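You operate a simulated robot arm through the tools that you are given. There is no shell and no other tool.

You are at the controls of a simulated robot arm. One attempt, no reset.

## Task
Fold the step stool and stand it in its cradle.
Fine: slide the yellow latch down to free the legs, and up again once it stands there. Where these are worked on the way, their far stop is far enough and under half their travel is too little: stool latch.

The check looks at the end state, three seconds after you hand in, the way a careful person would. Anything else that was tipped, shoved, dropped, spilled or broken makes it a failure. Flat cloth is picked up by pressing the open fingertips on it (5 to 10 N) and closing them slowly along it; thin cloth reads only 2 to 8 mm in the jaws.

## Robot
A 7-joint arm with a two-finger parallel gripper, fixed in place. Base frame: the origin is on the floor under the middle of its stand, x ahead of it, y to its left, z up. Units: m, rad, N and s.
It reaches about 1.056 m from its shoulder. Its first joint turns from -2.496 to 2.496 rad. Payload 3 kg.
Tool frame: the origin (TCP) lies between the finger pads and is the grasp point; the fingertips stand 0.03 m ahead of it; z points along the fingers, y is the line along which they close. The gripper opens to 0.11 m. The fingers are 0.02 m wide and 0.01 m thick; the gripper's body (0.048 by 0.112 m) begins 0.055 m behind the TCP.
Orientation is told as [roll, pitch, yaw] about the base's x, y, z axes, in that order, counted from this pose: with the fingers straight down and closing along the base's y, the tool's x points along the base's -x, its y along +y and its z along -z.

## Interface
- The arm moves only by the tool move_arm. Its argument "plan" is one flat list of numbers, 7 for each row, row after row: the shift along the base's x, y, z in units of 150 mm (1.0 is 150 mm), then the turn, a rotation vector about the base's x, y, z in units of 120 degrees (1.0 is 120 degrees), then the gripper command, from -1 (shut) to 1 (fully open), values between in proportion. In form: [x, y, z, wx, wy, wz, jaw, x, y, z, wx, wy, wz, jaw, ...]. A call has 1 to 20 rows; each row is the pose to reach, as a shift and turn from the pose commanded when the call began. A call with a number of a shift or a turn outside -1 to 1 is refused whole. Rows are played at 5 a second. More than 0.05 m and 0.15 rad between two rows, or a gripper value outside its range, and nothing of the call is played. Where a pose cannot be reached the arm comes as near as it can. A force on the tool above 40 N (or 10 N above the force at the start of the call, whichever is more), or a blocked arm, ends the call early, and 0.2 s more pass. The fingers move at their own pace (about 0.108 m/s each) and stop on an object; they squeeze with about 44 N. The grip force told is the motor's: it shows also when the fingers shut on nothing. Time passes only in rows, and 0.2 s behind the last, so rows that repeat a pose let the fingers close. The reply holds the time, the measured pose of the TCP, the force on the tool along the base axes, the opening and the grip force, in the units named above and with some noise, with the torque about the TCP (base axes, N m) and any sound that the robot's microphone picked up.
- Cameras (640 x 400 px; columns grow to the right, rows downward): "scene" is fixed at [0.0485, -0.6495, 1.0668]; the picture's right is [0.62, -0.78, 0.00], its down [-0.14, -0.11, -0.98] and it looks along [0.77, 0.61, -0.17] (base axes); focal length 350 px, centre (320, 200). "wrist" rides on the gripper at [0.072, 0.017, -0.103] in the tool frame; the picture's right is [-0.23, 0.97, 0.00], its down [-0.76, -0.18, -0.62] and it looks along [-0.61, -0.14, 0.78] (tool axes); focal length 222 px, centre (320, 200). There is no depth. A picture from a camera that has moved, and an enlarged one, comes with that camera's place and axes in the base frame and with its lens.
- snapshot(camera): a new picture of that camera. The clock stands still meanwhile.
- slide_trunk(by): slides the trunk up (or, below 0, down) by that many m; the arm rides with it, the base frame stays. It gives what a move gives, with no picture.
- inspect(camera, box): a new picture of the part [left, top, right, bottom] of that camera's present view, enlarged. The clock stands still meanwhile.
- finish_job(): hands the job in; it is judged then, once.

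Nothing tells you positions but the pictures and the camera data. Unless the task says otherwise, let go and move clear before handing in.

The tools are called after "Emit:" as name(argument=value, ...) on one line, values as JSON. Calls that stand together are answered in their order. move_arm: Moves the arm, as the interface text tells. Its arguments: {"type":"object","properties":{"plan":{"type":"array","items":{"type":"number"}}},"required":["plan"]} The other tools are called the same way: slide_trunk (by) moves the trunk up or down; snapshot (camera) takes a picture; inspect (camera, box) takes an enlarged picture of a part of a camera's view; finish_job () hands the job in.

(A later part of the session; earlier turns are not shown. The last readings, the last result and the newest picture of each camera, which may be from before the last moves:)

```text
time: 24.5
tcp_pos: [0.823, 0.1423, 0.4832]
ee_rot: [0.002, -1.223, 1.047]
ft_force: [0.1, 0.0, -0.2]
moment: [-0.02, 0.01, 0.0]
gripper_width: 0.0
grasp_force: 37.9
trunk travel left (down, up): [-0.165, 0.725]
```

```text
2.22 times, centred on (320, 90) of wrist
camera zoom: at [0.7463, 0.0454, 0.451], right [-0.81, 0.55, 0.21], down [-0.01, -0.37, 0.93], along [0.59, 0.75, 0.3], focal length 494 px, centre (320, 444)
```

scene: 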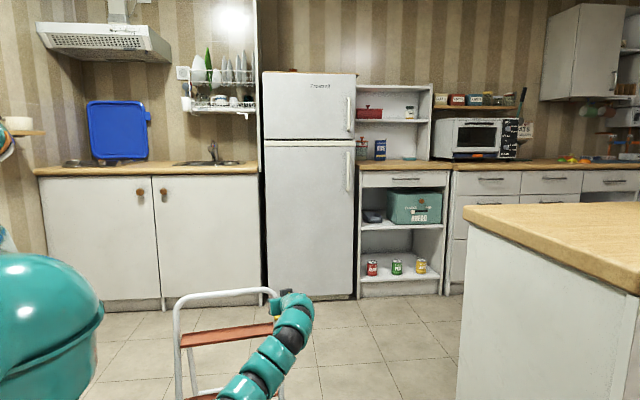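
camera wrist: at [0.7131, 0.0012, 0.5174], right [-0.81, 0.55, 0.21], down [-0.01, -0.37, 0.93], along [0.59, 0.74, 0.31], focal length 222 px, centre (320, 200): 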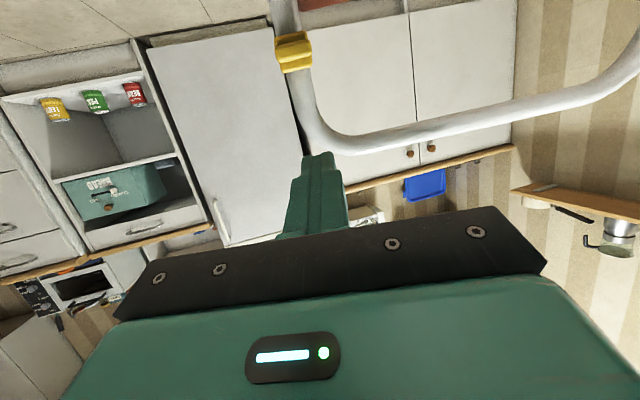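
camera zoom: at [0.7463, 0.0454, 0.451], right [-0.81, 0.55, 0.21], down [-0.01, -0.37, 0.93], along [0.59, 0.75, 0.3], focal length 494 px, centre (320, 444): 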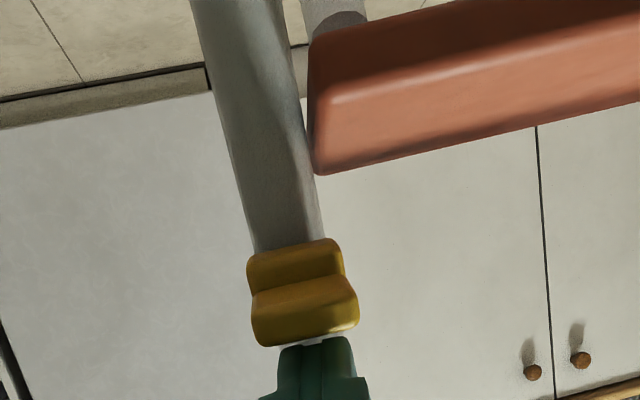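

The latch is moving down with the fingertips, at almost no force. I keep pushing along the rail.

Emit:
move_arm(plan=[-0.003, -0.004, -0.03, 0, 0, 0, -1, -0.006, -0.009, -0.065, 0, 0, 0, -1])

Emit:
inspect(camera="wrist", box=[240, 0, 400, 180])

```text
time: 25.1
tcp_pos: [0.8205, 0.1401, 0.475]
ee_rot: [0.0, -1.224, 1.049]
ft_force: [-0.1, -0.6, -0.6]
moment: [0.02, 0.01, 0.01]
gripper_width: 0.0
grasp_force: 37.5
trunk travel left (down, up): [-0.165, 0.725]
```

```text
2.22 times, centred on (320, 90) of wrist
camera zoom: at [0.7453, 0.0436, 0.4416], right [-0.81, 0.55, 0.21], down [-0.01, -0.37, 0.93], along [0.59, 0.75, 0.3], focal length 494 px, centre (320, 444)
```

zoom: 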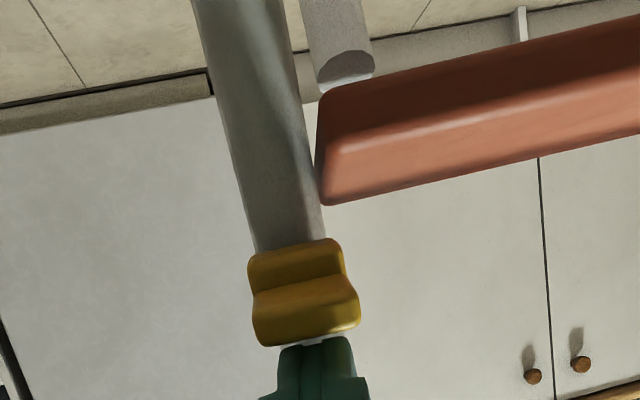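

Emit:
move_arm(plan=[-0.003, -0.004, -0.03, 0, 0, 0, -1, -0.006, -0.009, -0.065, 0, 0, 0, -1])

Emit:
inspect(camera="wrist", box=[240, 0, 400, 180])

```text
time: 25.7
tcp_pos: [0.8213, 0.1393, 0.4649]
ee_rot: [0.005, -1.225, 1.047]
ft_force: [0.6, -0.4, -1.0]
moment: [-0.01, 0.0, -0.01]
gripper_width: 0.0
grasp_force: 37.6
trunk travel left (down, up): [-0.165, 0.725]
```

```text
2.22 times, centred on (320, 90) of wrist
camera zoom: at [0.7449, 0.0424, 0.432], right [-0.81, 0.55, 0.21], down [-0.01, -0.37, 0.93], along [0.59, 0.75, 0.3], focal length 494 px, centre (320, 444)
```

zoom: 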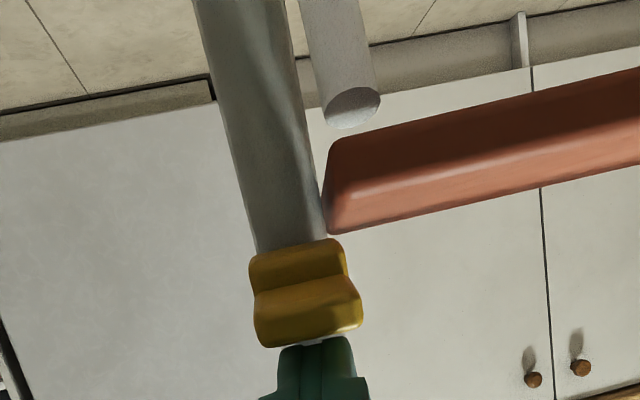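

Emit:
move_arm(plan=[-0.003, -0.004, -0.03, 0, 0, 0, -1, -0.006, -0.009, -0.065, 0, 0, 0, -1])

Emit:
inspect(camera="wrist", box=[240, 0, 400, 180])

```text
time: 26.3
tcp_pos: [0.8204, 0.138, 0.4605]
ee_rot: [-0.013, -1.231, 1.058]
ft_force: [9.1, 2.7, 23.2]
moment: [0.54, -0.51, -0.25]
gripper_width: 0.0
grasp_force: 37.6
trunk travel left (down, up): [-0.165, 0.725]
```

```text
2.22 times, centred on (320, 90) of wrist
camera zoom: at [0.7445, 0.0421, 0.4261], right [-0.81, 0.55, 0.21], down [-0.02, -0.38, 0.93], along [0.59, 0.74, 0.31], focal length 494 px, centre (320, 444)
```

zoom: 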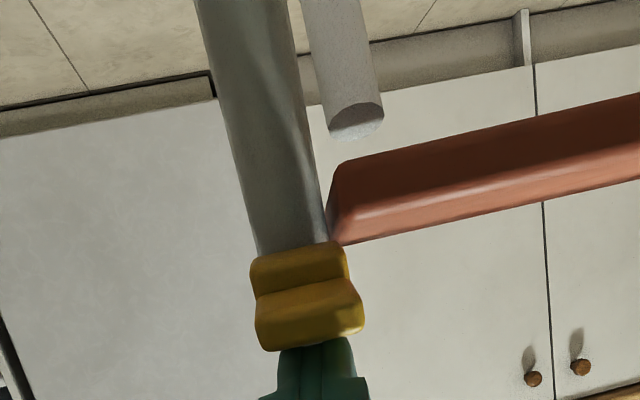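

The latch has reached its lower stop (23 N, about 30 mm of travel). I back away and go up, then check that it stayed down.

Emit:
move_arm(plan=[-0.02, -0.03, 0.03, 0, 0, 0, -1, -0.12, -0.16, 0.04, 0, 0, 0, -1, -0.234, -0.324, 0.1, 0, 0, 0, -1, -0.3, -0.45, 0.3, -0.05, 0.03, 0, -1, -0.35, -0.55, 0.55, -0.11, 0.0625, 0, -1, -0.4, -0.6, 0.8, -0.16, 0.094, 0, -1, -0.45, -0.65, 1.0, -0.2165, 0.125, 0, -1])

Emit:
snapshot(camera="wrist")

Emit:
inspect(camera="scene", box=[160, 270, 320, 400])

```text
time: 27.9
tcp_pos: [0.7495, 0.0497, 0.607]
ee_rot: [0.008, -0.706, 1.058]
ft_force: [4.2, -11.3, -1.2]
moment: [0.72, 0.24, 0.47]
gripper_width: 0.0
grasp_force: 38.3
trunk travel left (down, up): [-0.165, 0.725]
```

```text
taken
camera wrist: at [0.6752, -0.0487, 0.6382], right [-0.77, 0.62, 0.15], down [0.25, 0.06, 0.97], along [0.59, 0.78, -0.2], focal length 222 px, centre (320, 200)
```

wrist: 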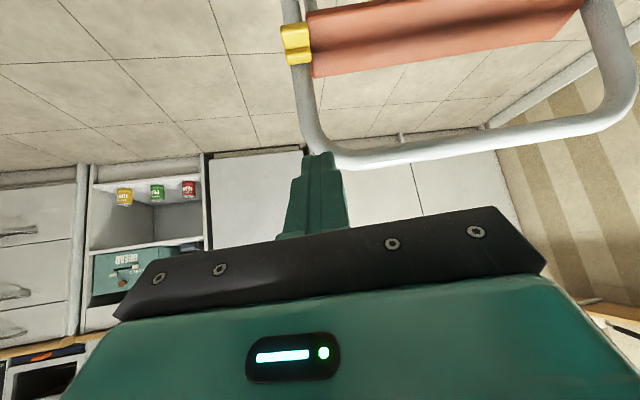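

```text
3.08 times, centred on (240, 335) of scene
camera zoom: at [0.0485, -0.6495, 1.0668], right [0.62, -0.78, 0.0], down [-0.14, -0.11, -0.98], along [0.77, 0.61, -0.17], focal length 1076 px, centre (566, -215)
```

zoom: 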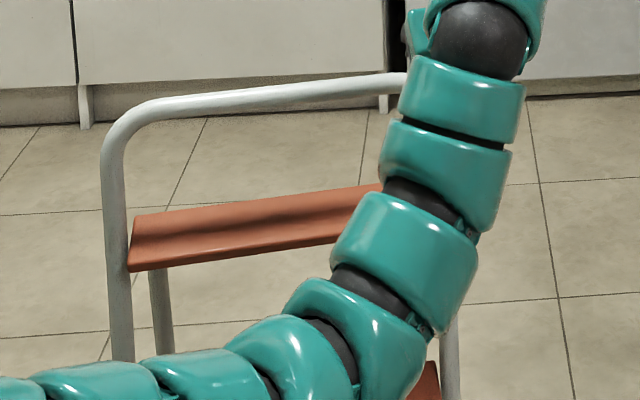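

Emit:
snapshot(camera="scene")

Emit:
inspect(camera="wrist", box=[240, 0, 640, 250])

```text
taken
```

scene: 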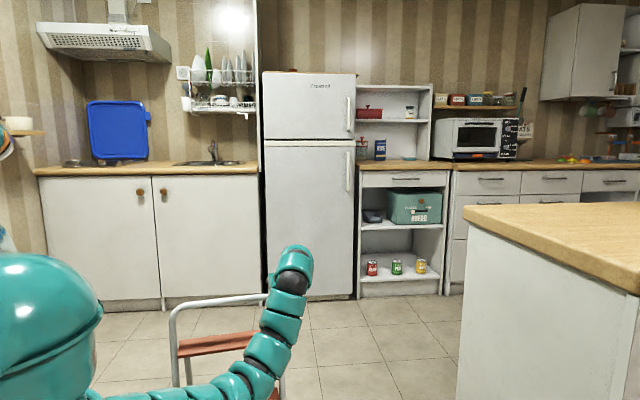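

```text
1.60 times, centred on (440, 125) of wrist
camera zoom: at [0.6752, -0.0487, 0.6382], right [-0.77, 0.62, 0.15], down [0.25, 0.06, 0.97], along [0.59, 0.78, -0.2], focal length 355 px, centre (128, 320)
```

zoom: 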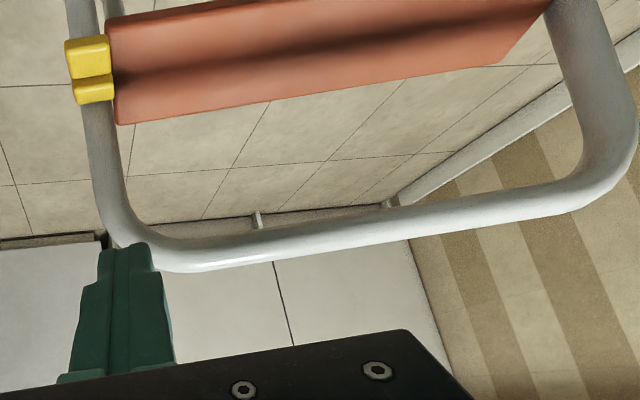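

Emit:
inspect(camera="wrist", box=[260, 0, 400, 170])

Emit:
inspect(camera="scene", box=[225, 240, 325, 320])

Emit:
inspect(camera="scene", box=[150, 320, 300, 400])

```text
2.35 times, centred on (330, 85) of wrist
camera zoom: at [0.6752, -0.0487, 0.6382], right [-0.77, 0.62, 0.15], down [0.25, 0.06, 0.97], along [0.59, 0.78, -0.2], focal length 523 px, centre (296, 471)
```

zoom: 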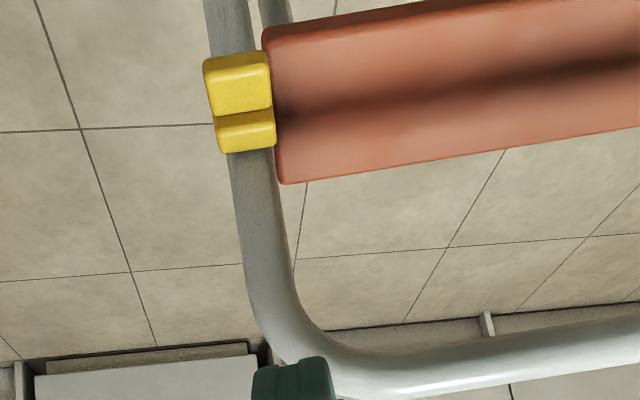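

```text
5.00 times, centred on (275, 280) of scene
camera zoom: at [0.0485, -0.6495, 1.0668], right [0.62, -0.78, 0.0], down [-0.14, -0.11, -0.98], along [0.77, 0.61, -0.17], focal length 1748 px, centre (545, -200)
```

zoom: 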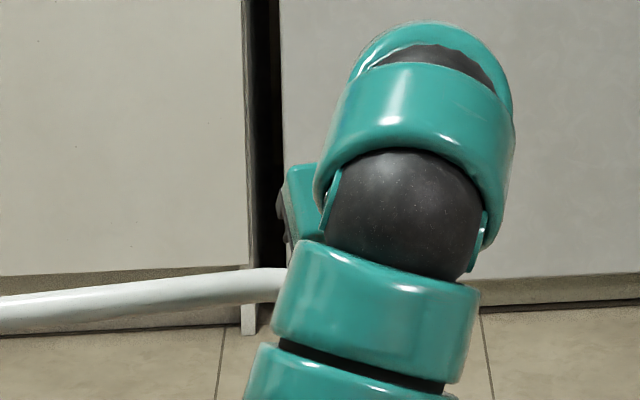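

```text
4.27 times, centred on (225, 360) of scene
camera zoom: at [0.0485, -0.6495, 1.0668], right [0.62, -0.78, 0.0], down [-0.14, -0.11, -0.98], along [0.77, 0.61, -0.17], focal length 1492 px, centre (725, -483)
```

zoom: 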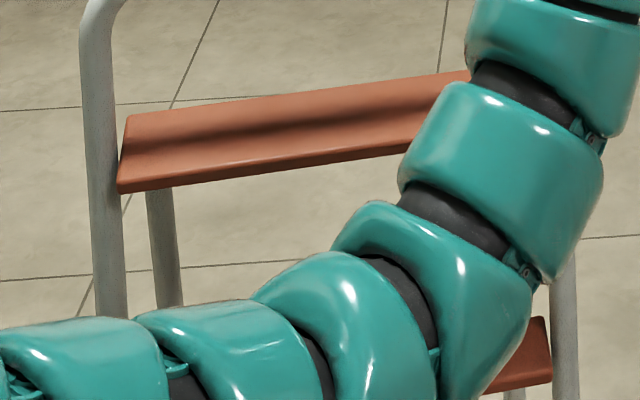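

The stool's front frame got dragged forward a few cm by friction as I backed off (it is unlatched and standing, partly folded). The tool also reads an odd 12 N that looks like the arm touching itself, so I move up and outward to relieve it.

Emit:
move_arm(plan=[0.1, -0.1, 0.2, 0, 0, 0, -1, 0.2, -0.2, 0.45, 0, 0, 0, -1, 0.25, -0.3, 0.7, 0, 0, 0, -1, 0.3, -0.4, 0.95, 0, 0, 0, -1])

Emit:
snapshot(camera="scene")

Emit:
snapshot(camera="wrist")

```text
time: 28.9
tcp_pos: [0.7985, -0.0205, 0.7443]
ee_rot: [0.002, -0.7, 1.047]
ft_force: [-0.3, 0.2, 0.0]
moment: [0.0, 0.03, -0.01]
gripper_width: 0.0
grasp_force: 38.0
trunk travel left (down, up): [-0.165, 0.725]
```

```text
taken
```

scene: 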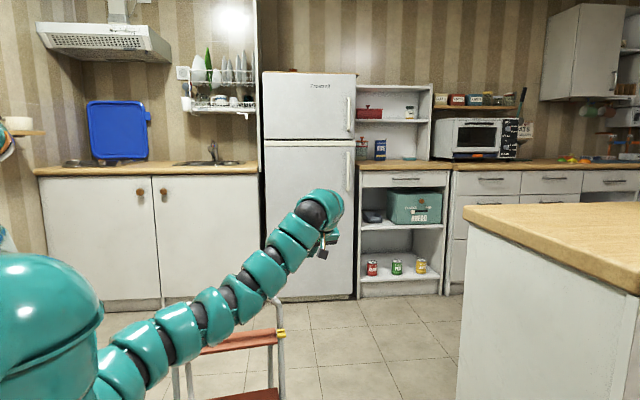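

```text
taken
camera wrist: at [0.7224, -0.1178, 0.7764], right [-0.76, 0.64, 0.15], down [0.25, 0.07, 0.97], along [0.6, 0.77, -0.21], focal length 222 px, centre (320, 200)
```

wrist: 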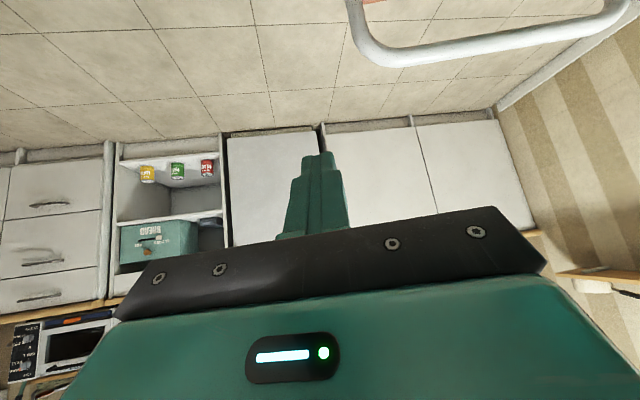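

Emit:
inspect(camera="scene", box=[150, 280, 310, 400])

Emit:
inspect(camera="wrist", box=[320, 0, 640, 120])

```text
3.33 times, centred on (230, 340) of scene
camera zoom: at [0.0485, -0.6495, 1.0668], right [0.62, -0.78, 0.0], down [-0.14, -0.11, -0.98], along [0.77, 0.61, -0.17], focal length 1166 px, centre (620, -267)
```

zoom: 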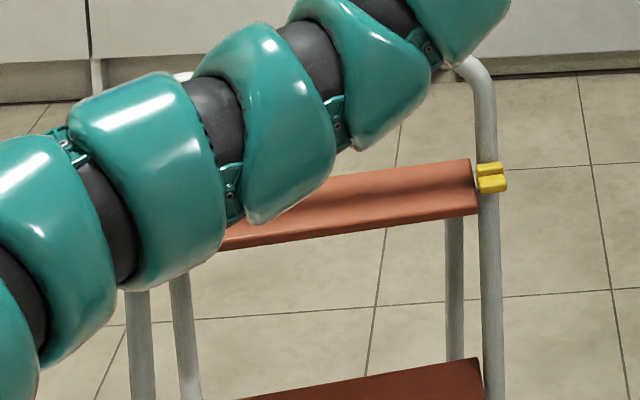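

```text
2.00 times, centred on (480, 60) of wrist
camera zoom: at [0.7224, -0.1178, 0.7764], right [-0.76, 0.64, 0.15], down [0.25, 0.07, 0.97], along [0.6, 0.77, -0.21], focal length 444 px, centre (0, 480)
```

zoom: 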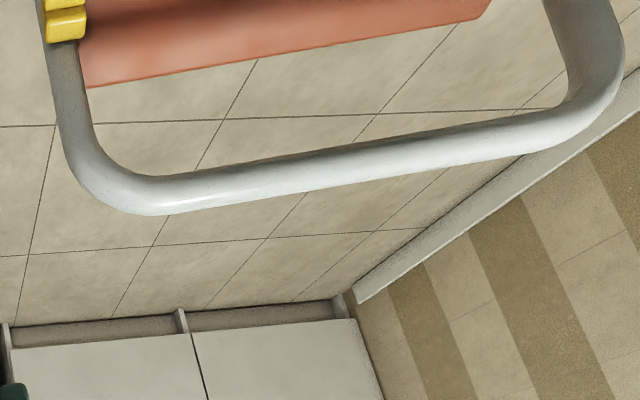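

Emit:
move_arm(plan=[0, 0, 0, -0.0205, -0.0355, 0.0486, 0, 0, 0, 0, -0.041, -0.071, 0.0973, 0, 0, 0, 0, -0.0615, -0.1064, 0.1459, 0, 0, 0, 0, -0.082, -0.1418, 0.1945, 0, 0, 0, 0, -0.1025, -0.1773, 0.2432, 0, 0, 0, 0, -0.123, -0.2127, 0.2918, 0, 0, 0, 0, -0.1435, -0.2482, 0.3405, 0, 0, 0, 0, -0.164, -0.2836, 0.3891, 0, 0, 0, 0, -0.1845, -0.3191, 0.4377, 0, 0, 0, 0, -0.205, -0.3545, 0.4864, 0, 0, 0, 0, -0.225, -0.39, 0.535, 0])

Emit:
snapshot(camera="wrist")

Emit:
snapshot(camera="scene")

```text
time: 31.3
tcp_pos: [0.7965, -0.0194, 0.7485]
ee_rot: [-0.697, -0.068, 2.539]
ft_force: [-0.3, -0.1, -0.7]
moment: [0.01, -0.02, 0.0]
gripper_width: 0.055
grasp_force: 0.2
trunk travel left (down, up): [-0.165, 0.725]
```

```text
taken
camera wrist: at [0.8155, -0.1281, 0.8104], right [-0.65, -0.46, -0.61], down [-0.74, 0.19, 0.64], along [-0.18, 0.87, -0.47], focal length 222 px, centre (320, 200)
```

wrist: 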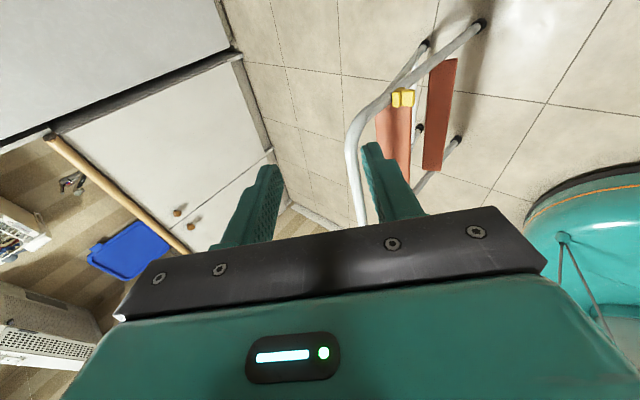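

```text
taken
```

scene: 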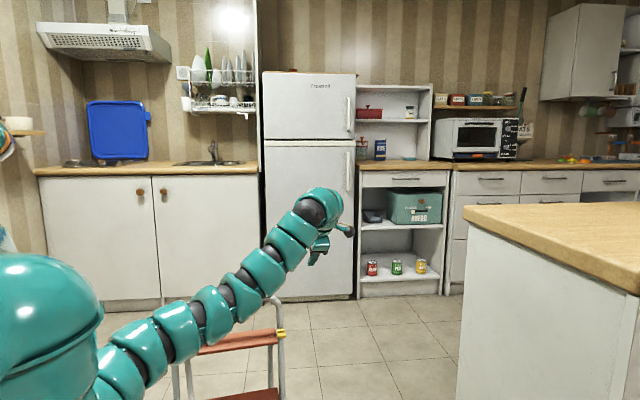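

Emit:
inspect(camera="wrist", box=[320, 0, 520, 220])

```text
1.82 times, centred on (420, 110) of wrist
camera zoom: at [0.8155, -0.1281, 0.8104], right [-0.65, -0.46, -0.61], down [-0.74, 0.19, 0.64], along [-0.18, 0.87, -0.47], focal length 404 px, centre (138, 364)
```

zoom: 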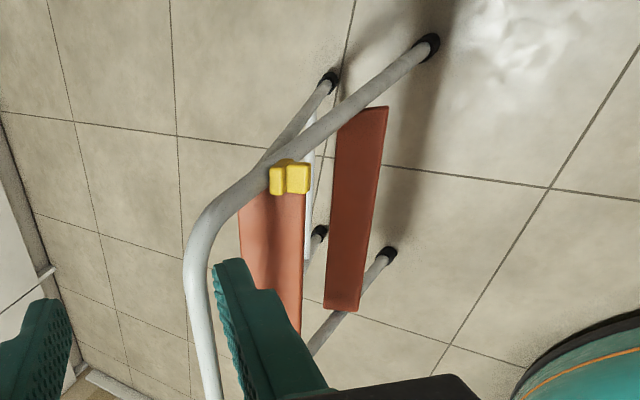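

Orientation with the fingers closing across the top bar is reachable, and the side view shows the stool standing with its rear feet now only 0.13 m behind the front ones (half-folded). Next I move toward the top bar's middle, estimated at (0.67, 0.225, 0.557).

Emit:
move_arm(plan=[-0.15, 0.15, 0, -0.006, -0.009, -0.009, 0.5, -0.3, 0.3, 0, -0.012, -0.018, -0.018, 1, -0.45, 0.45, 0, -0.0184, -0.0267, -0.0263, 1, -0.6, 0.6, 0, -0.0184, -0.0267, -0.0263, 1])

Emit:
snapshot(camera="wrist")

Emit:
snapshot(camera="scene")

```text
time: 32.3
tcp_pos: [0.732, 0.0712, 0.7525]
ee_rot: [-0.697, -0.002, 2.483]
ft_force: [-0.4, -0.7, -0.3]
moment: [0.04, -0.01, 0.0]
gripper_width: 0.1101
grasp_force: 0.1
out of reach, approached as far as the arm can: row 3, 4
trunk travel left (down, up): [-0.165, 0.725]
```

```text
taken
camera wrist: at [0.7398, -0.0359, 0.8208], right [-0.64, -0.45, -0.62], down [-0.76, 0.26, 0.59], along [-0.11, 0.85, -0.51], focal length 222 px, centre (320, 200)
```

wrist: 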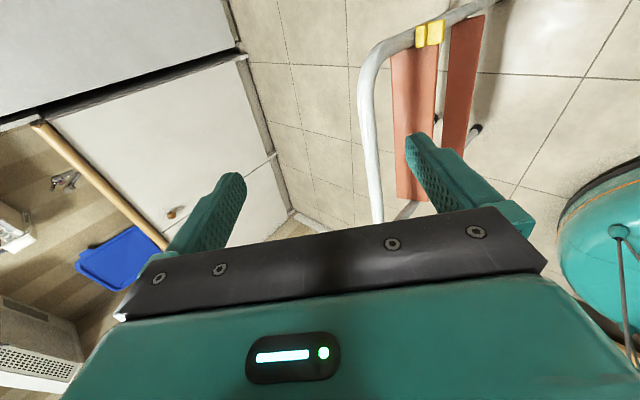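

```text
taken
```

scene: 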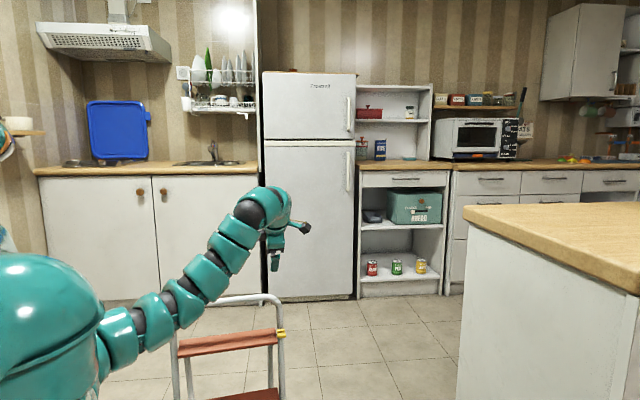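

Bending the wrist down is what limits the arm; a flatter, nearly horizontal tool pointing at the bar (fingers above and below it) should suit both the pickup and the cradle. I turn to that orientation while dropping back in front of the stool.

Emit:
move_arm(plan=[-0.1, -0.015, -0.17, 0.046, -0.0356, 0, 0.5, -0.25, -0.03, -0.35, 0.0923, -0.0713, 0, 0.3, -0.42, -0.045, -0.53, 0.1384, -0.1069, 0, 0.3, -0.58, -0.06, -0.71, 0.1846, -0.1426, 0, 0.3, -0.747, -0.073, -0.883, 0.2307, -0.1782, 0, 0.3, -0.747, -0.073, -0.883, 0.2307, -0.1782, 0, 0.3])

Emit:
snapshot(camera="wrist")

Emit:
snapshot(camera="scene")

```text
time: 33.7
tcp_pos: [0.6227, 0.059, 0.6252]
ee_rot: [-1.312, -0.002, 2.483]
ft_force: [0.1, -0.5, 0.4]
moment: [0.0, 0.01, -0.02]
gripper_width: 0.0716
grasp_force: 0.2
trunk travel left (down, up): [-0.165, 0.725]
```

```text
taken
camera wrist: at [0.6161, -0.0671, 0.6355], right [-0.34, -0.06, -0.94], down [-0.94, 0.03, 0.33], along [0.0, 1.0, -0.06], focal length 222 px, centre (320, 200)
```

wrist: 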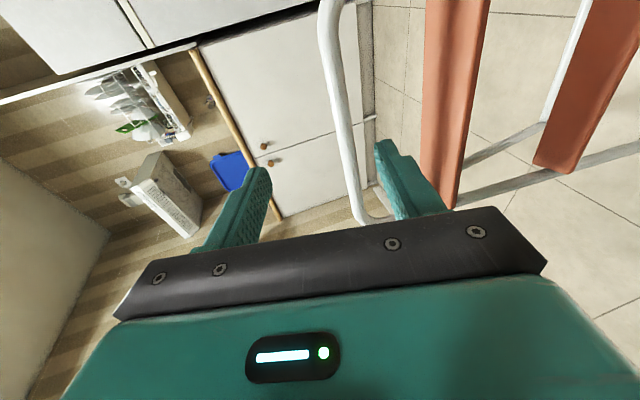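

```text
taken
```

scene: 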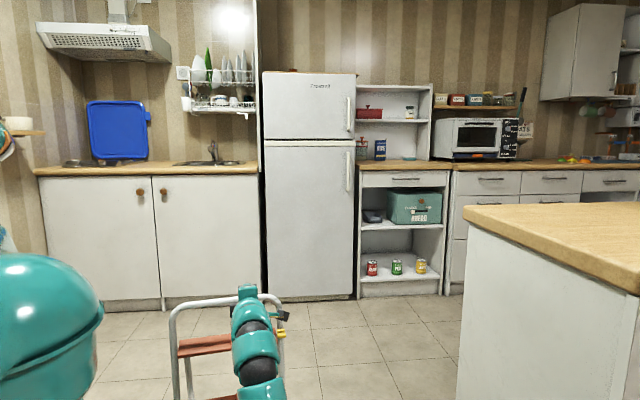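

Emit:
move_arm(plan=[-0.03, 0.2, -0.09, 0, 0, 0, 0.3, -0.06, 0.4, -0.18, 0, 0, 0, 0.3, -0.091, 0.587, -0.273, 0, 0, 0, 0.3, -0.091, 0.587, -0.273, 0, 0, 0, 0.3])

Emit:
snapshot(camera="wrist")

Emit:
inspect(camera="scene", box=[150, 270, 310, 400])

```text
time: 34.7
tcp_pos: [0.6099, 0.1467, 0.5803]
ee_rot: [-1.308, -0.002, 2.484]
ft_force: [0.0, 0.5, 1.0]
moment: [0.02, -0.01, 0.01]
gripper_width: 0.0715
grasp_force: 0.1
trunk travel left (down, up): [-0.165, 0.725]
```

```text
taken
camera wrist: at [0.6023, 0.0199, 0.5908], right [-0.34, -0.06, -0.94], down [-0.94, 0.03, 0.33], along [0.0, 1.0, -0.06], focal length 222 px, centre (320, 200)
```

wrist: 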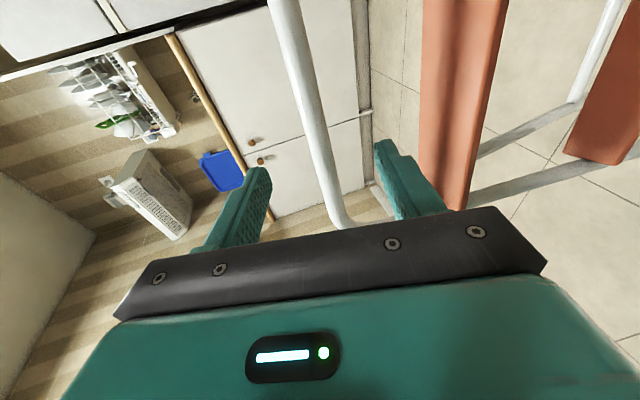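

```text
3.08 times, centred on (230, 335) of scene
camera zoom: at [0.0485, -0.6495, 1.0668], right [0.62, -0.78, 0.0], down [-0.14, -0.11, -0.98], along [0.77, 0.61, -0.17], focal length 1076 px, centre (597, -215)
```

zoom: 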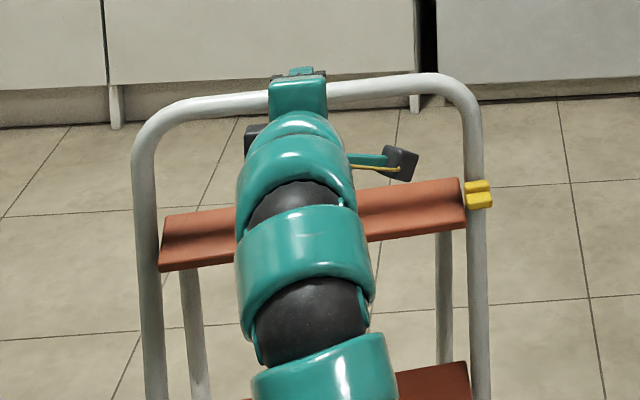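

Emit:
move_arm(plan=[0.1, 0.127, -0.037, 0, 0, 0, 0.3, 0.2, 0.255, -0.075, 0, 0, 0, 0.3, 0.3, 0.38, -0.112, 0, 0, 0, 0.3])

Emit:
snapshot(camera="wrist")

```text
time: 35.5
tcp_pos: [0.6534, 0.205, 0.564]
ee_rot: [-1.311, -0.003, 2.483]
ft_force: [0.1, 0.0, -0.1]
moment: [0.02, 0.04, -0.02]
gripper_width: 0.0712
grasp_force: 0.1
trunk travel left (down, up): [-0.165, 0.725]
```

```text
taken
camera wrist: at [0.6469, 0.0778, 0.5734], right [-0.33, -0.06, -0.94], down [-0.94, 0.03, 0.33], along [0.0, 1.0, -0.06], focal length 222 px, centre (320, 200)
```

wrist: 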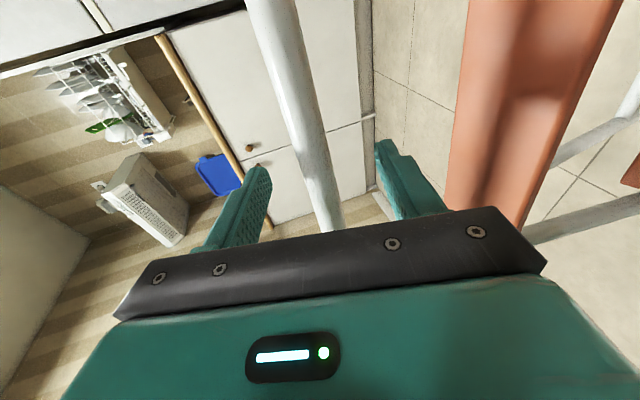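

Emit:
move_arm(plan=[0.053, 0.068, -0.02, 0, 0, 0, 0.3, 0.115, 0.148, -0.04, 0, 0, 0, 0.3, 0.115, 0.148, -0.04, 0, 0, 0, 0.3])

Emit:
inspect(camera="wrist", box=[200, 60, 440, 240])

```text
time: 36.3
tcp_pos: [0.6706, 0.2269, 0.5576]
ee_rot: [-1.308, -0.002, 2.484]
ft_force: [-0.1, 0.1, 0.0]
moment: [-0.03, 0.01, 0.0]
gripper_width: 0.0716
grasp_force: 0.0
trunk travel left (down, up): [-0.165, 0.725]
```

```text
2.22 times, centred on (320, 150) of wrist
camera zoom: at [0.6632, 0.101, 0.5678], right [-0.34, -0.06, -0.94], down [-0.94, 0.03, 0.33], along [0.0, 1.0, -0.07], focal length 494 px, centre (320, 311)
```

zoom: 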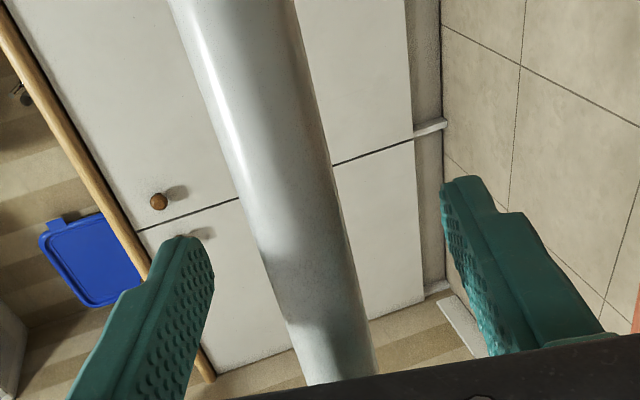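

The bar lies between the open fingers, centred at the grasp point. I close on it.

Emit:
move_arm(plan=[0, 0, 0, 0, 0, 0, 0, 0, 0, 0, 0, 0, 0, -0.5, 0, 0, 0, 0, 0, 0, -1, 0, 0, 0, 0, 0, 0, -1, 0, 0, 0, 0, 0, 0, -1])

Emit:
snapshot(camera="wrist")

Emit:
snapshot(camera="scene")

```text
time: 37.5
tcp_pos: [0.6703, 0.2281, 0.5585]
ee_rot: [-1.308, -0.001, 2.484]
ft_force: [1.4, 0.9, 1.3]
moment: [-0.38, -0.49, 0.11]
gripper_width: 0.0218
grasp_force: 44.6
trunk travel left (down, up): [-0.165, 0.725]
```

```text
taken
camera wrist: at [0.6632, 0.1009, 0.568], right [-0.34, -0.06, -0.94], down [-0.94, 0.03, 0.33], along [0.0, 1.0, -0.06], focal length 222 px, centre (320, 200)
```

wrist: 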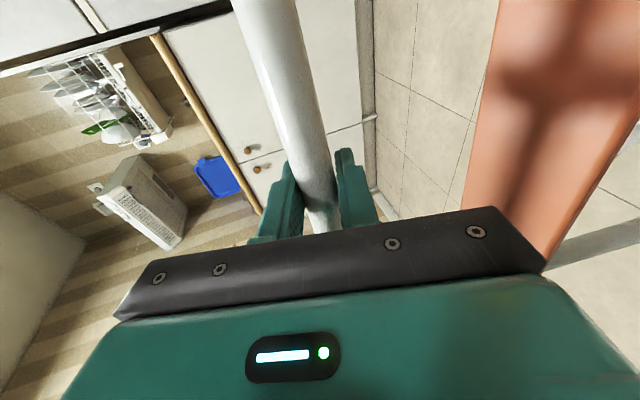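

```text
taken
```

scene: 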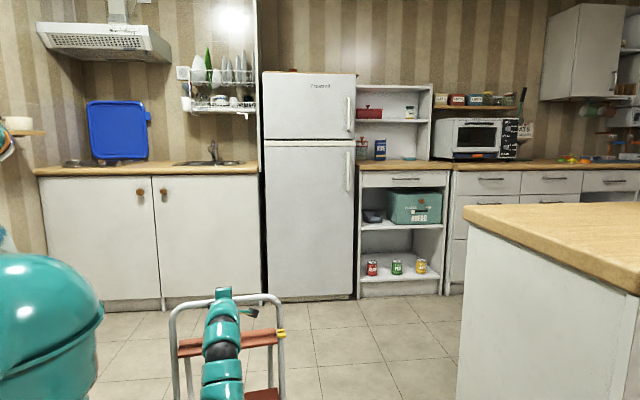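

Emit:
slide_trunk(by=0.05)

Emit:
snapshot(camera="scene")

Emit:
snapshot(camera="wrist")

```text
time: 38.4
tcp_pos: [0.6698, 0.2276, 0.6057]
ee_rot: [-1.306, -0.002, 2.484]
ft_force: [-0.6, 0.6, -16.6]
moment: [0.12, -0.03, -0.02]
gripper_width: 0.0212
grasp_force: 43.8
trunk travel left (down, up): [-0.215, 0.675]
```

```text
taken
```

scene: 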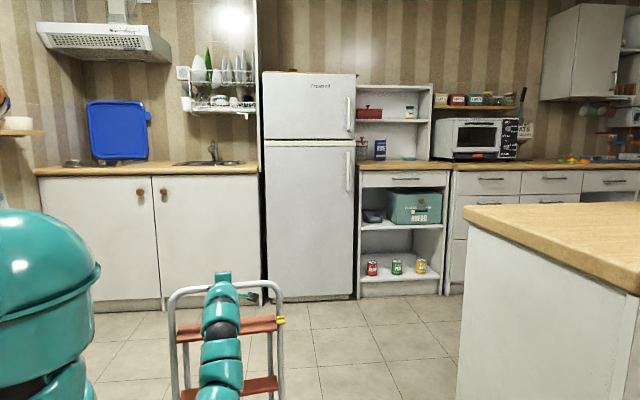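

```text
taken
camera wrist: at [0.664, 0.1009, 0.616], right [-0.34, -0.06, -0.94], down [-0.94, 0.03, 0.34], along [0.0, 1.0, -0.07], focal length 222 px, centre (320, 200)
```

wrist: 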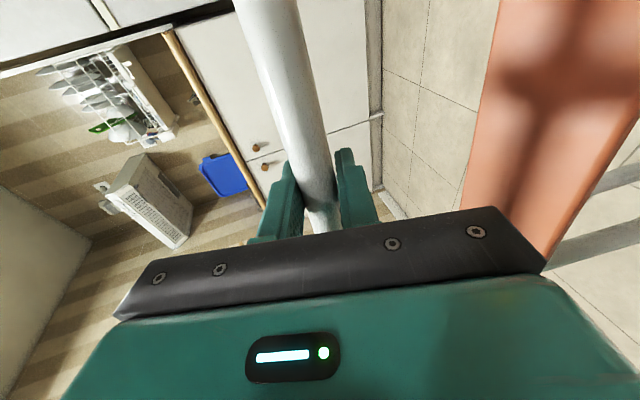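

The stool is lifted: 16.6 N, well balanced. I raise it higher to clear the cradle walls and see how the rear legs hang.

Emit:
slide_trunk(by=0.25)

Emit:
snapshot(camera="scene")

Emit:
snapshot(camera="wrist")

```text
time: 41.0
tcp_pos: [0.6712, 0.2265, 0.8555]
ee_rot: [-1.309, -0.004, 2.483]
ft_force: [-0.1, -0.7, -17.7]
moment: [0.02, 0.06, 0.01]
gripper_width: 0.0217
grasp_force: 44.3
trunk travel left (down, up): [-0.465, 0.425]
```

```text
taken
```

scene: 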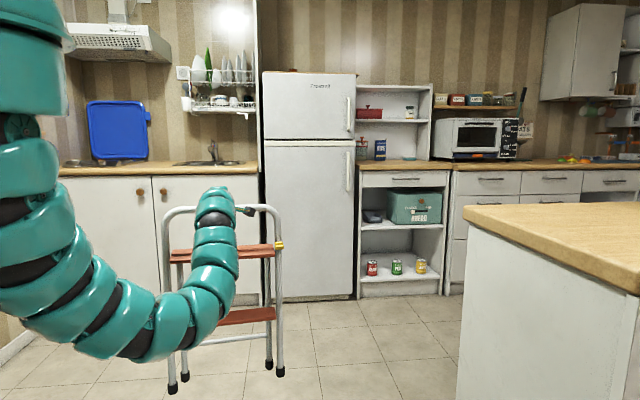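

```text
taken
camera wrist: at [0.6643, 0.1011, 0.8663], right [-0.34, -0.06, -0.94], down [-0.94, 0.03, 0.34], along [0.0, 1.0, -0.07], focal length 222 px, centre (320, 200)
```

wrist: 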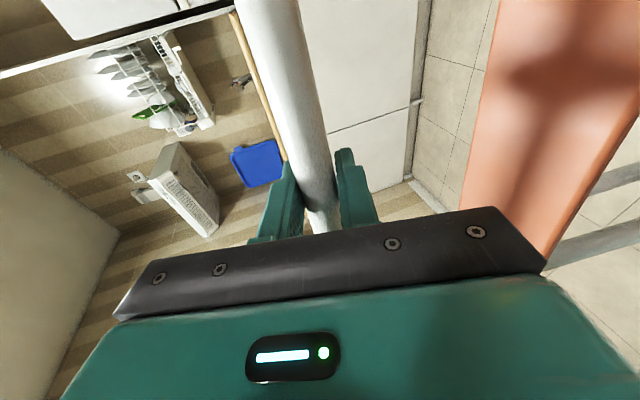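

Emit:
inspect(camera="scene", box=[130, 190, 330, 400])

```text
1.90 times, centred on (230, 295) of scene
camera zoom: at [0.0485, -0.6495, 1.0668], right [0.62, -0.78, 0.0], down [-0.14, -0.11, -0.98], along [0.77, 0.61, -0.17], focal length 666 px, centre (491, 19)
```

zoom: 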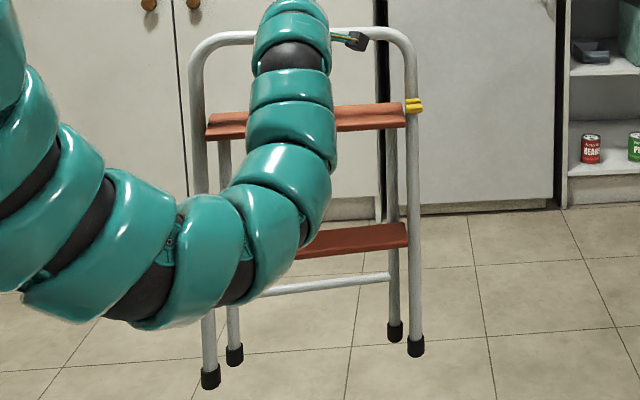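

The stool hangs level and almost folded. I zoom on its feet to measure how the front and rear feet sit relative to the bar before carrying it to the cradle.

Emit:
inspect(camera="scene", box=[230, 300, 310, 390])

Emit:
inspect(camera="scene", box=[150, 320, 230, 400])

Emit:
inspect(camera="scene", box=[150, 190, 300, 290])

```text
4.44 times, centred on (270, 345) of scene
camera zoom: at [0.0485, -0.6495, 1.0668], right [0.62, -0.78, 0.0], down [-0.14, -0.11, -0.98], along [0.77, 0.61, -0.17], focal length 1554 px, centre (542, -444)
```

zoom: 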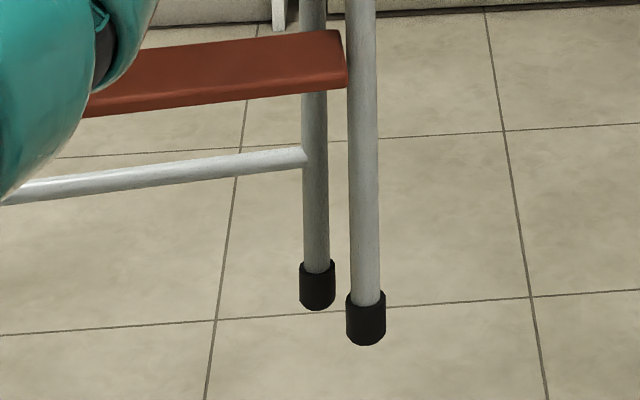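

```text
5.00 times, centred on (190, 360) of scene
camera zoom: at [0.0485, -0.6495, 1.0668], right [0.62, -0.78, 0.0], down [-0.14, -0.11, -0.98], along [0.77, 0.61, -0.17], focal length 1748 px, centre (970, -600)
```

zoom: 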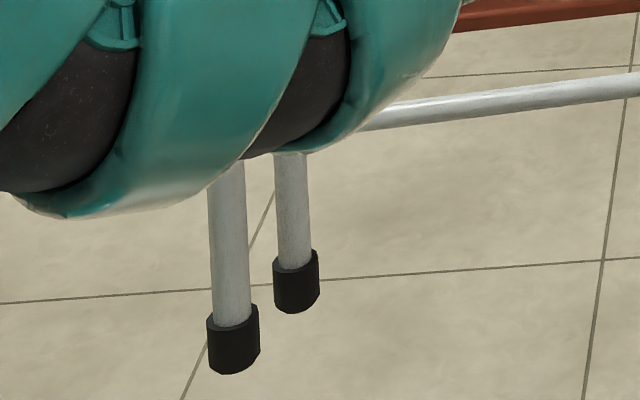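

```text
4.00 times, centred on (225, 240) of scene
camera zoom: at [0.0485, -0.6495, 1.0668], right [0.62, -0.78, 0.0], down [-0.14, -0.11, -0.98], along [0.77, 0.61, -0.17], focal length 1399 px, centre (700, 40)
```

zoom: 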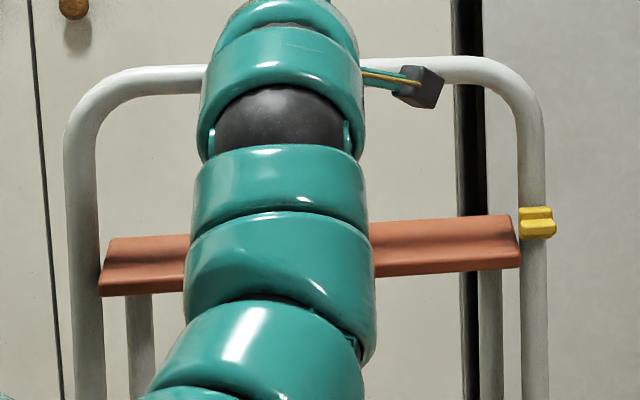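

Folded: rear legs run parallel to the front rails about 45 mm apart. From the earlier views I put the cradle's centre at (0.717, -0.467), its slot running at 45°, walls about 0.2 m high. Now I carry the stool there in gentle stages, turning it about -97° so that the latch faces me.

Emit:
move_arm(plan=[0.006, -0.15, 0, 0, 0, -0.027, -1, 0.013, -0.3, 0, 0, 0, -0.054, -1, 0.02, -0.45, 0, 0, 0, -0.081, -1, 0.026, -0.6, 0, 0, 0, -0.108, -1, 0.033, -0.75, 0, 0, 0, -0.135, -1, 0.039, -0.9, 0, 0, 0, -0.1623, -1])

Emit:
snapshot(camera="scene")

```text
time: 42.4
tcp_pos: [0.6778, 0.0917, 0.8588]
ee_rot: [-1.306, -0.006, 2.143]
ft_force: [0.0, -0.2, -18.0]
moment: [0.2, 0.11, -0.01]
gripper_width: 0.0213
grasp_force: 43.9
trunk travel left (down, up): [-0.465, 0.425]
```

```text
taken
```

scene: 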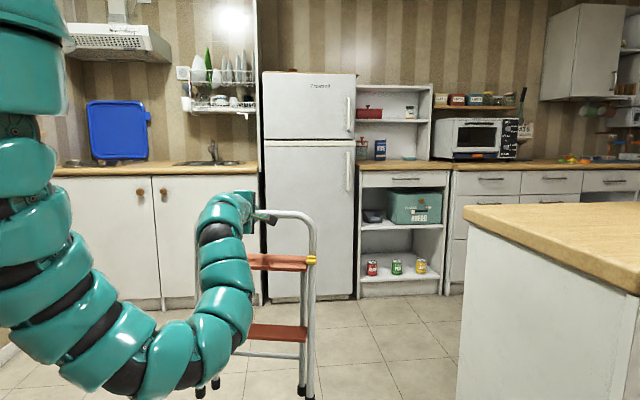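

Emit:
move_arm(plan=[0.006, -0.15, 0, 0, 0, -0.027, -1, 0.013, -0.3, 0, 0, 0, -0.054, -1, 0.02, -0.45, 0, 0, 0, -0.081, -1, 0.026, -0.6, 0, 0, 0, -0.108, -1, 0.033, -0.75, 0, 0, 0, -0.135, -1, 0.039, -0.9, 0, 0, 0, -0.1623, -1])

Emit:
snapshot(camera="scene")

Emit:
snapshot(camera="wrist")

```text
time: 43.8
tcp_pos: [0.684, -0.0447, 0.8588]
ee_rot: [-1.307, -0.003, 1.803]
ft_force: [-0.9, 1.0, -17.6]
moment: [0.29, 0.04, 0.01]
gripper_width: 0.0215
grasp_force: 43.6
trunk travel left (down, up): [-0.465, 0.425]
```

```text
taken
```

scene: 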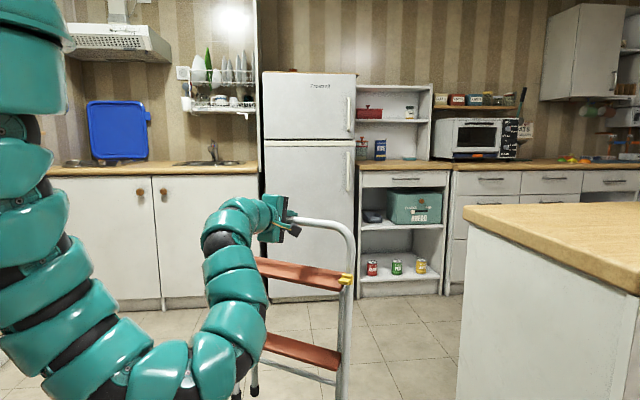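

```text
taken
camera wrist: at [0.5988, -0.1378, 0.8691], right [-0.3, 0.17, -0.94], down [-0.72, 0.61, 0.34], along [0.63, 0.77, -0.06], focal length 222 px, centre (320, 200)
```

wrist: 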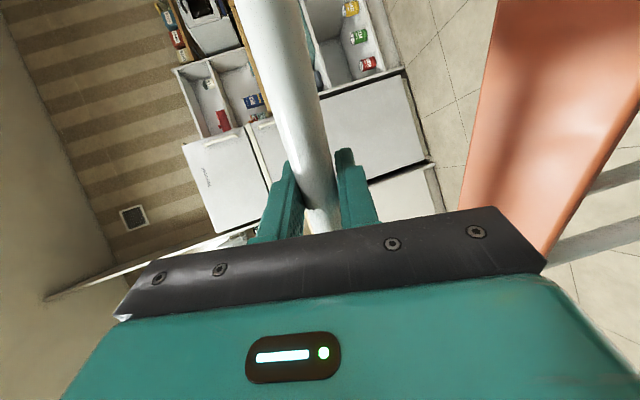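

Emit:
move_arm(plan=[0.006, -0.15, 0, 0, 0, -0.027, -1, 0.013, -0.3, 0, 0, 0, -0.054, -1, 0.02, -0.45, 0, 0, 0, -0.081, -1, 0.026, -0.6, 0, 0, 0, -0.108, -1, 0.033, -0.75, 0, 0, 0, -0.135, -1, 0.039, -0.88, 0, 0, 0, -0.1623, -1, 0.039, -0.9, 0, 0, 0, -0.1623, -1])

Emit:
snapshot(camera="scene")

Emit:
snapshot(camera="wrist")

```text
time: 45.4
tcp_pos: [0.6874, -0.1776, 0.8549]
ee_rot: [-1.306, -0.003, 1.462]
ft_force: [0.1, 0.8, -17.4]
moment: [0.06, -0.03, -0.02]
gripper_width: 0.0217
grasp_force: 44.1
trunk travel left (down, up): [-0.465, 0.425]
```

```text
taken
```

scene: 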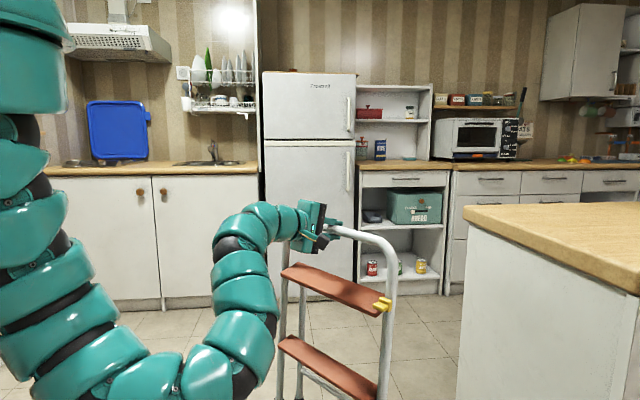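

```text
taken
camera wrist: at [0.576, -0.2372, 0.8668], right [-0.23, 0.26, -0.94], down [-0.47, 0.82, 0.34], along [0.85, 0.52, -0.07], focal length 222 px, centre (320, 200)
```

wrist: 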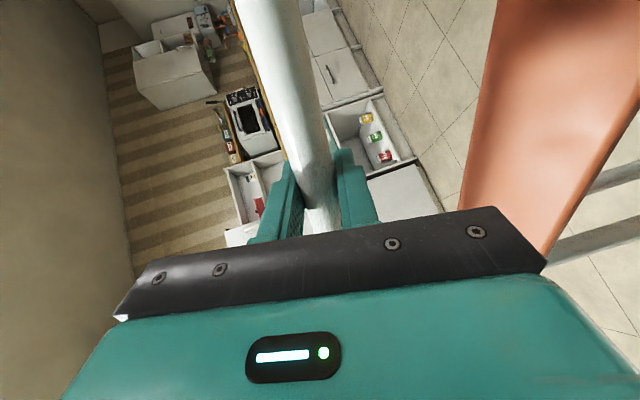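

Emit:
move_arm(plan=[0.006, -0.15, 0, 0, 0, -0.027, -1, 0.013, -0.3, 0, 0, 0, -0.054, -1, 0.02, -0.45, 0, 0, 0, -0.081, -1, 0.026, -0.6, 0, 0, 0, -0.108, -1, 0.033, -0.75, 0, 0, 0, -0.135, -1, 0.039, -0.88, 0, 0, 0, -0.1623, -1, 0.039, -0.9, 0, 0, 0, -0.1623, -1])

Emit:
snapshot(camera="scene")

Emit:
snapshot(camera="wrist")

```text
time: 47.0
tcp_pos: [0.6935, -0.3125, 0.8545]
ee_rot: [-1.304, -0.001, 1.122]
ft_force: [-0.6, -0.2, -16.9]
moment: [0.07, -0.04, 0.02]
gripper_width: 0.0217
grasp_force: 43.9
trunk travel left (down, up): [-0.465, 0.425]
```

```text
taken
```

scene: 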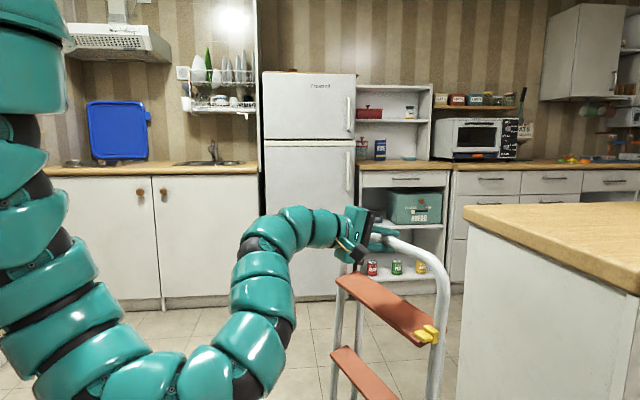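

```text
taken
camera wrist: at [0.5684, -0.3321, 0.8653], right [-0.13, 0.32, -0.94], down [-0.17, 0.93, 0.34], along [0.98, 0.2, -0.07], focal length 222 px, centre (320, 200)
```

wrist: 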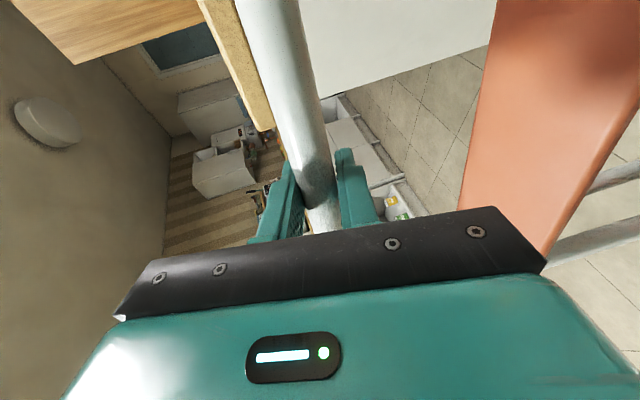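

Emit:
move_arm(plan=[0.006, -0.15, 0, 0, 0, -0.027, -1, 0.013, -0.3, 0, 0, 0, -0.054, -1, 0.02, -0.45, 0, 0, 0, -0.081, -1, 0.026, -0.6, 0, 0, 0, -0.108, -1, 0.033, -0.75, 0, 0, 0, -0.135, -1, 0.044, -0.89, 0, 0, 0, -0.1623, -1, 0.044, -0.92, 0, 0, 0, -0.1623, -1, 0.044, -0.92, 0, 0, 0, -0.1623, -1])

Emit:
snapshot(camera="scene")

Emit:
inspect(camera="scene", box=[360, 220, 520, 400])

```text
time: 48.8
tcp_pos: [0.701, -0.4482, 0.8559]
ee_rot: [-1.305, -0.001, 0.784]
ft_force: [0.2, -0.2, -16.3]
moment: [0.04, -0.07, -0.03]
gripper_width: 0.0215
grasp_force: 44.3
trunk travel left (down, up): [-0.465, 0.425]
```

```text
taken
```

scene: 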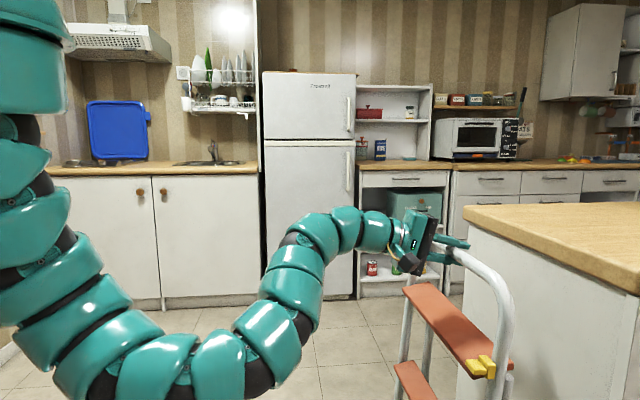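

```text
2.22 times, centred on (440, 310) of scene
camera zoom: at [0.0485, -0.6495, 1.0668], right [0.62, -0.78, 0.0], down [-0.14, -0.11, -0.98], along [0.77, 0.61, -0.17], focal length 777 px, centre (53, -44)
```

zoom: 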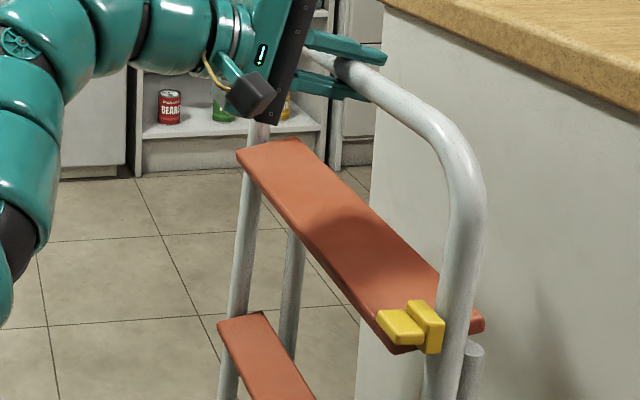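

Emit:
inspect(camera="scene", box=[450, 280, 530, 400])

Emit:
inspect(camera="scene", box=[385, 280, 465, 400])

```text
3.33 times, centred on (490, 340) of scene
camera zoom: at [0.0485, -0.6495, 1.0668], right [0.62, -0.78, 0.0], down [-0.14, -0.11, -0.98], along [0.77, 0.61, -0.17], focal length 1166 px, centre (-247, -267)
```

zoom: 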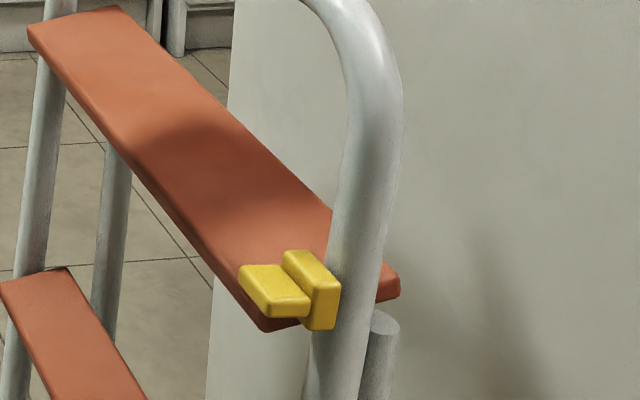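

```text
3.33 times, centred on (425, 340) of scene
camera zoom: at [0.0485, -0.6495, 1.0668], right [0.62, -0.78, 0.0], down [-0.14, -0.11, -0.98], along [0.77, 0.61, -0.17], focal length 1166 px, centre (-30, -267)
```

zoom: 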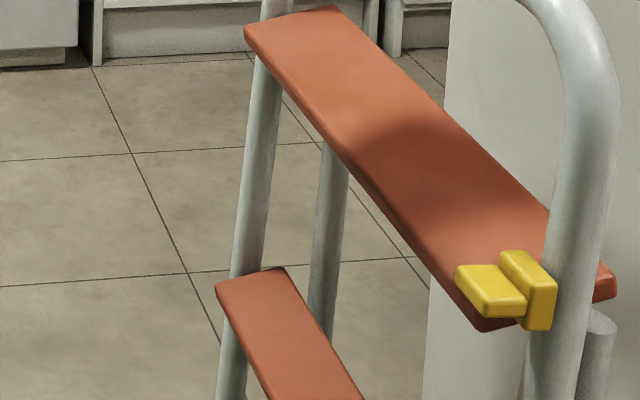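

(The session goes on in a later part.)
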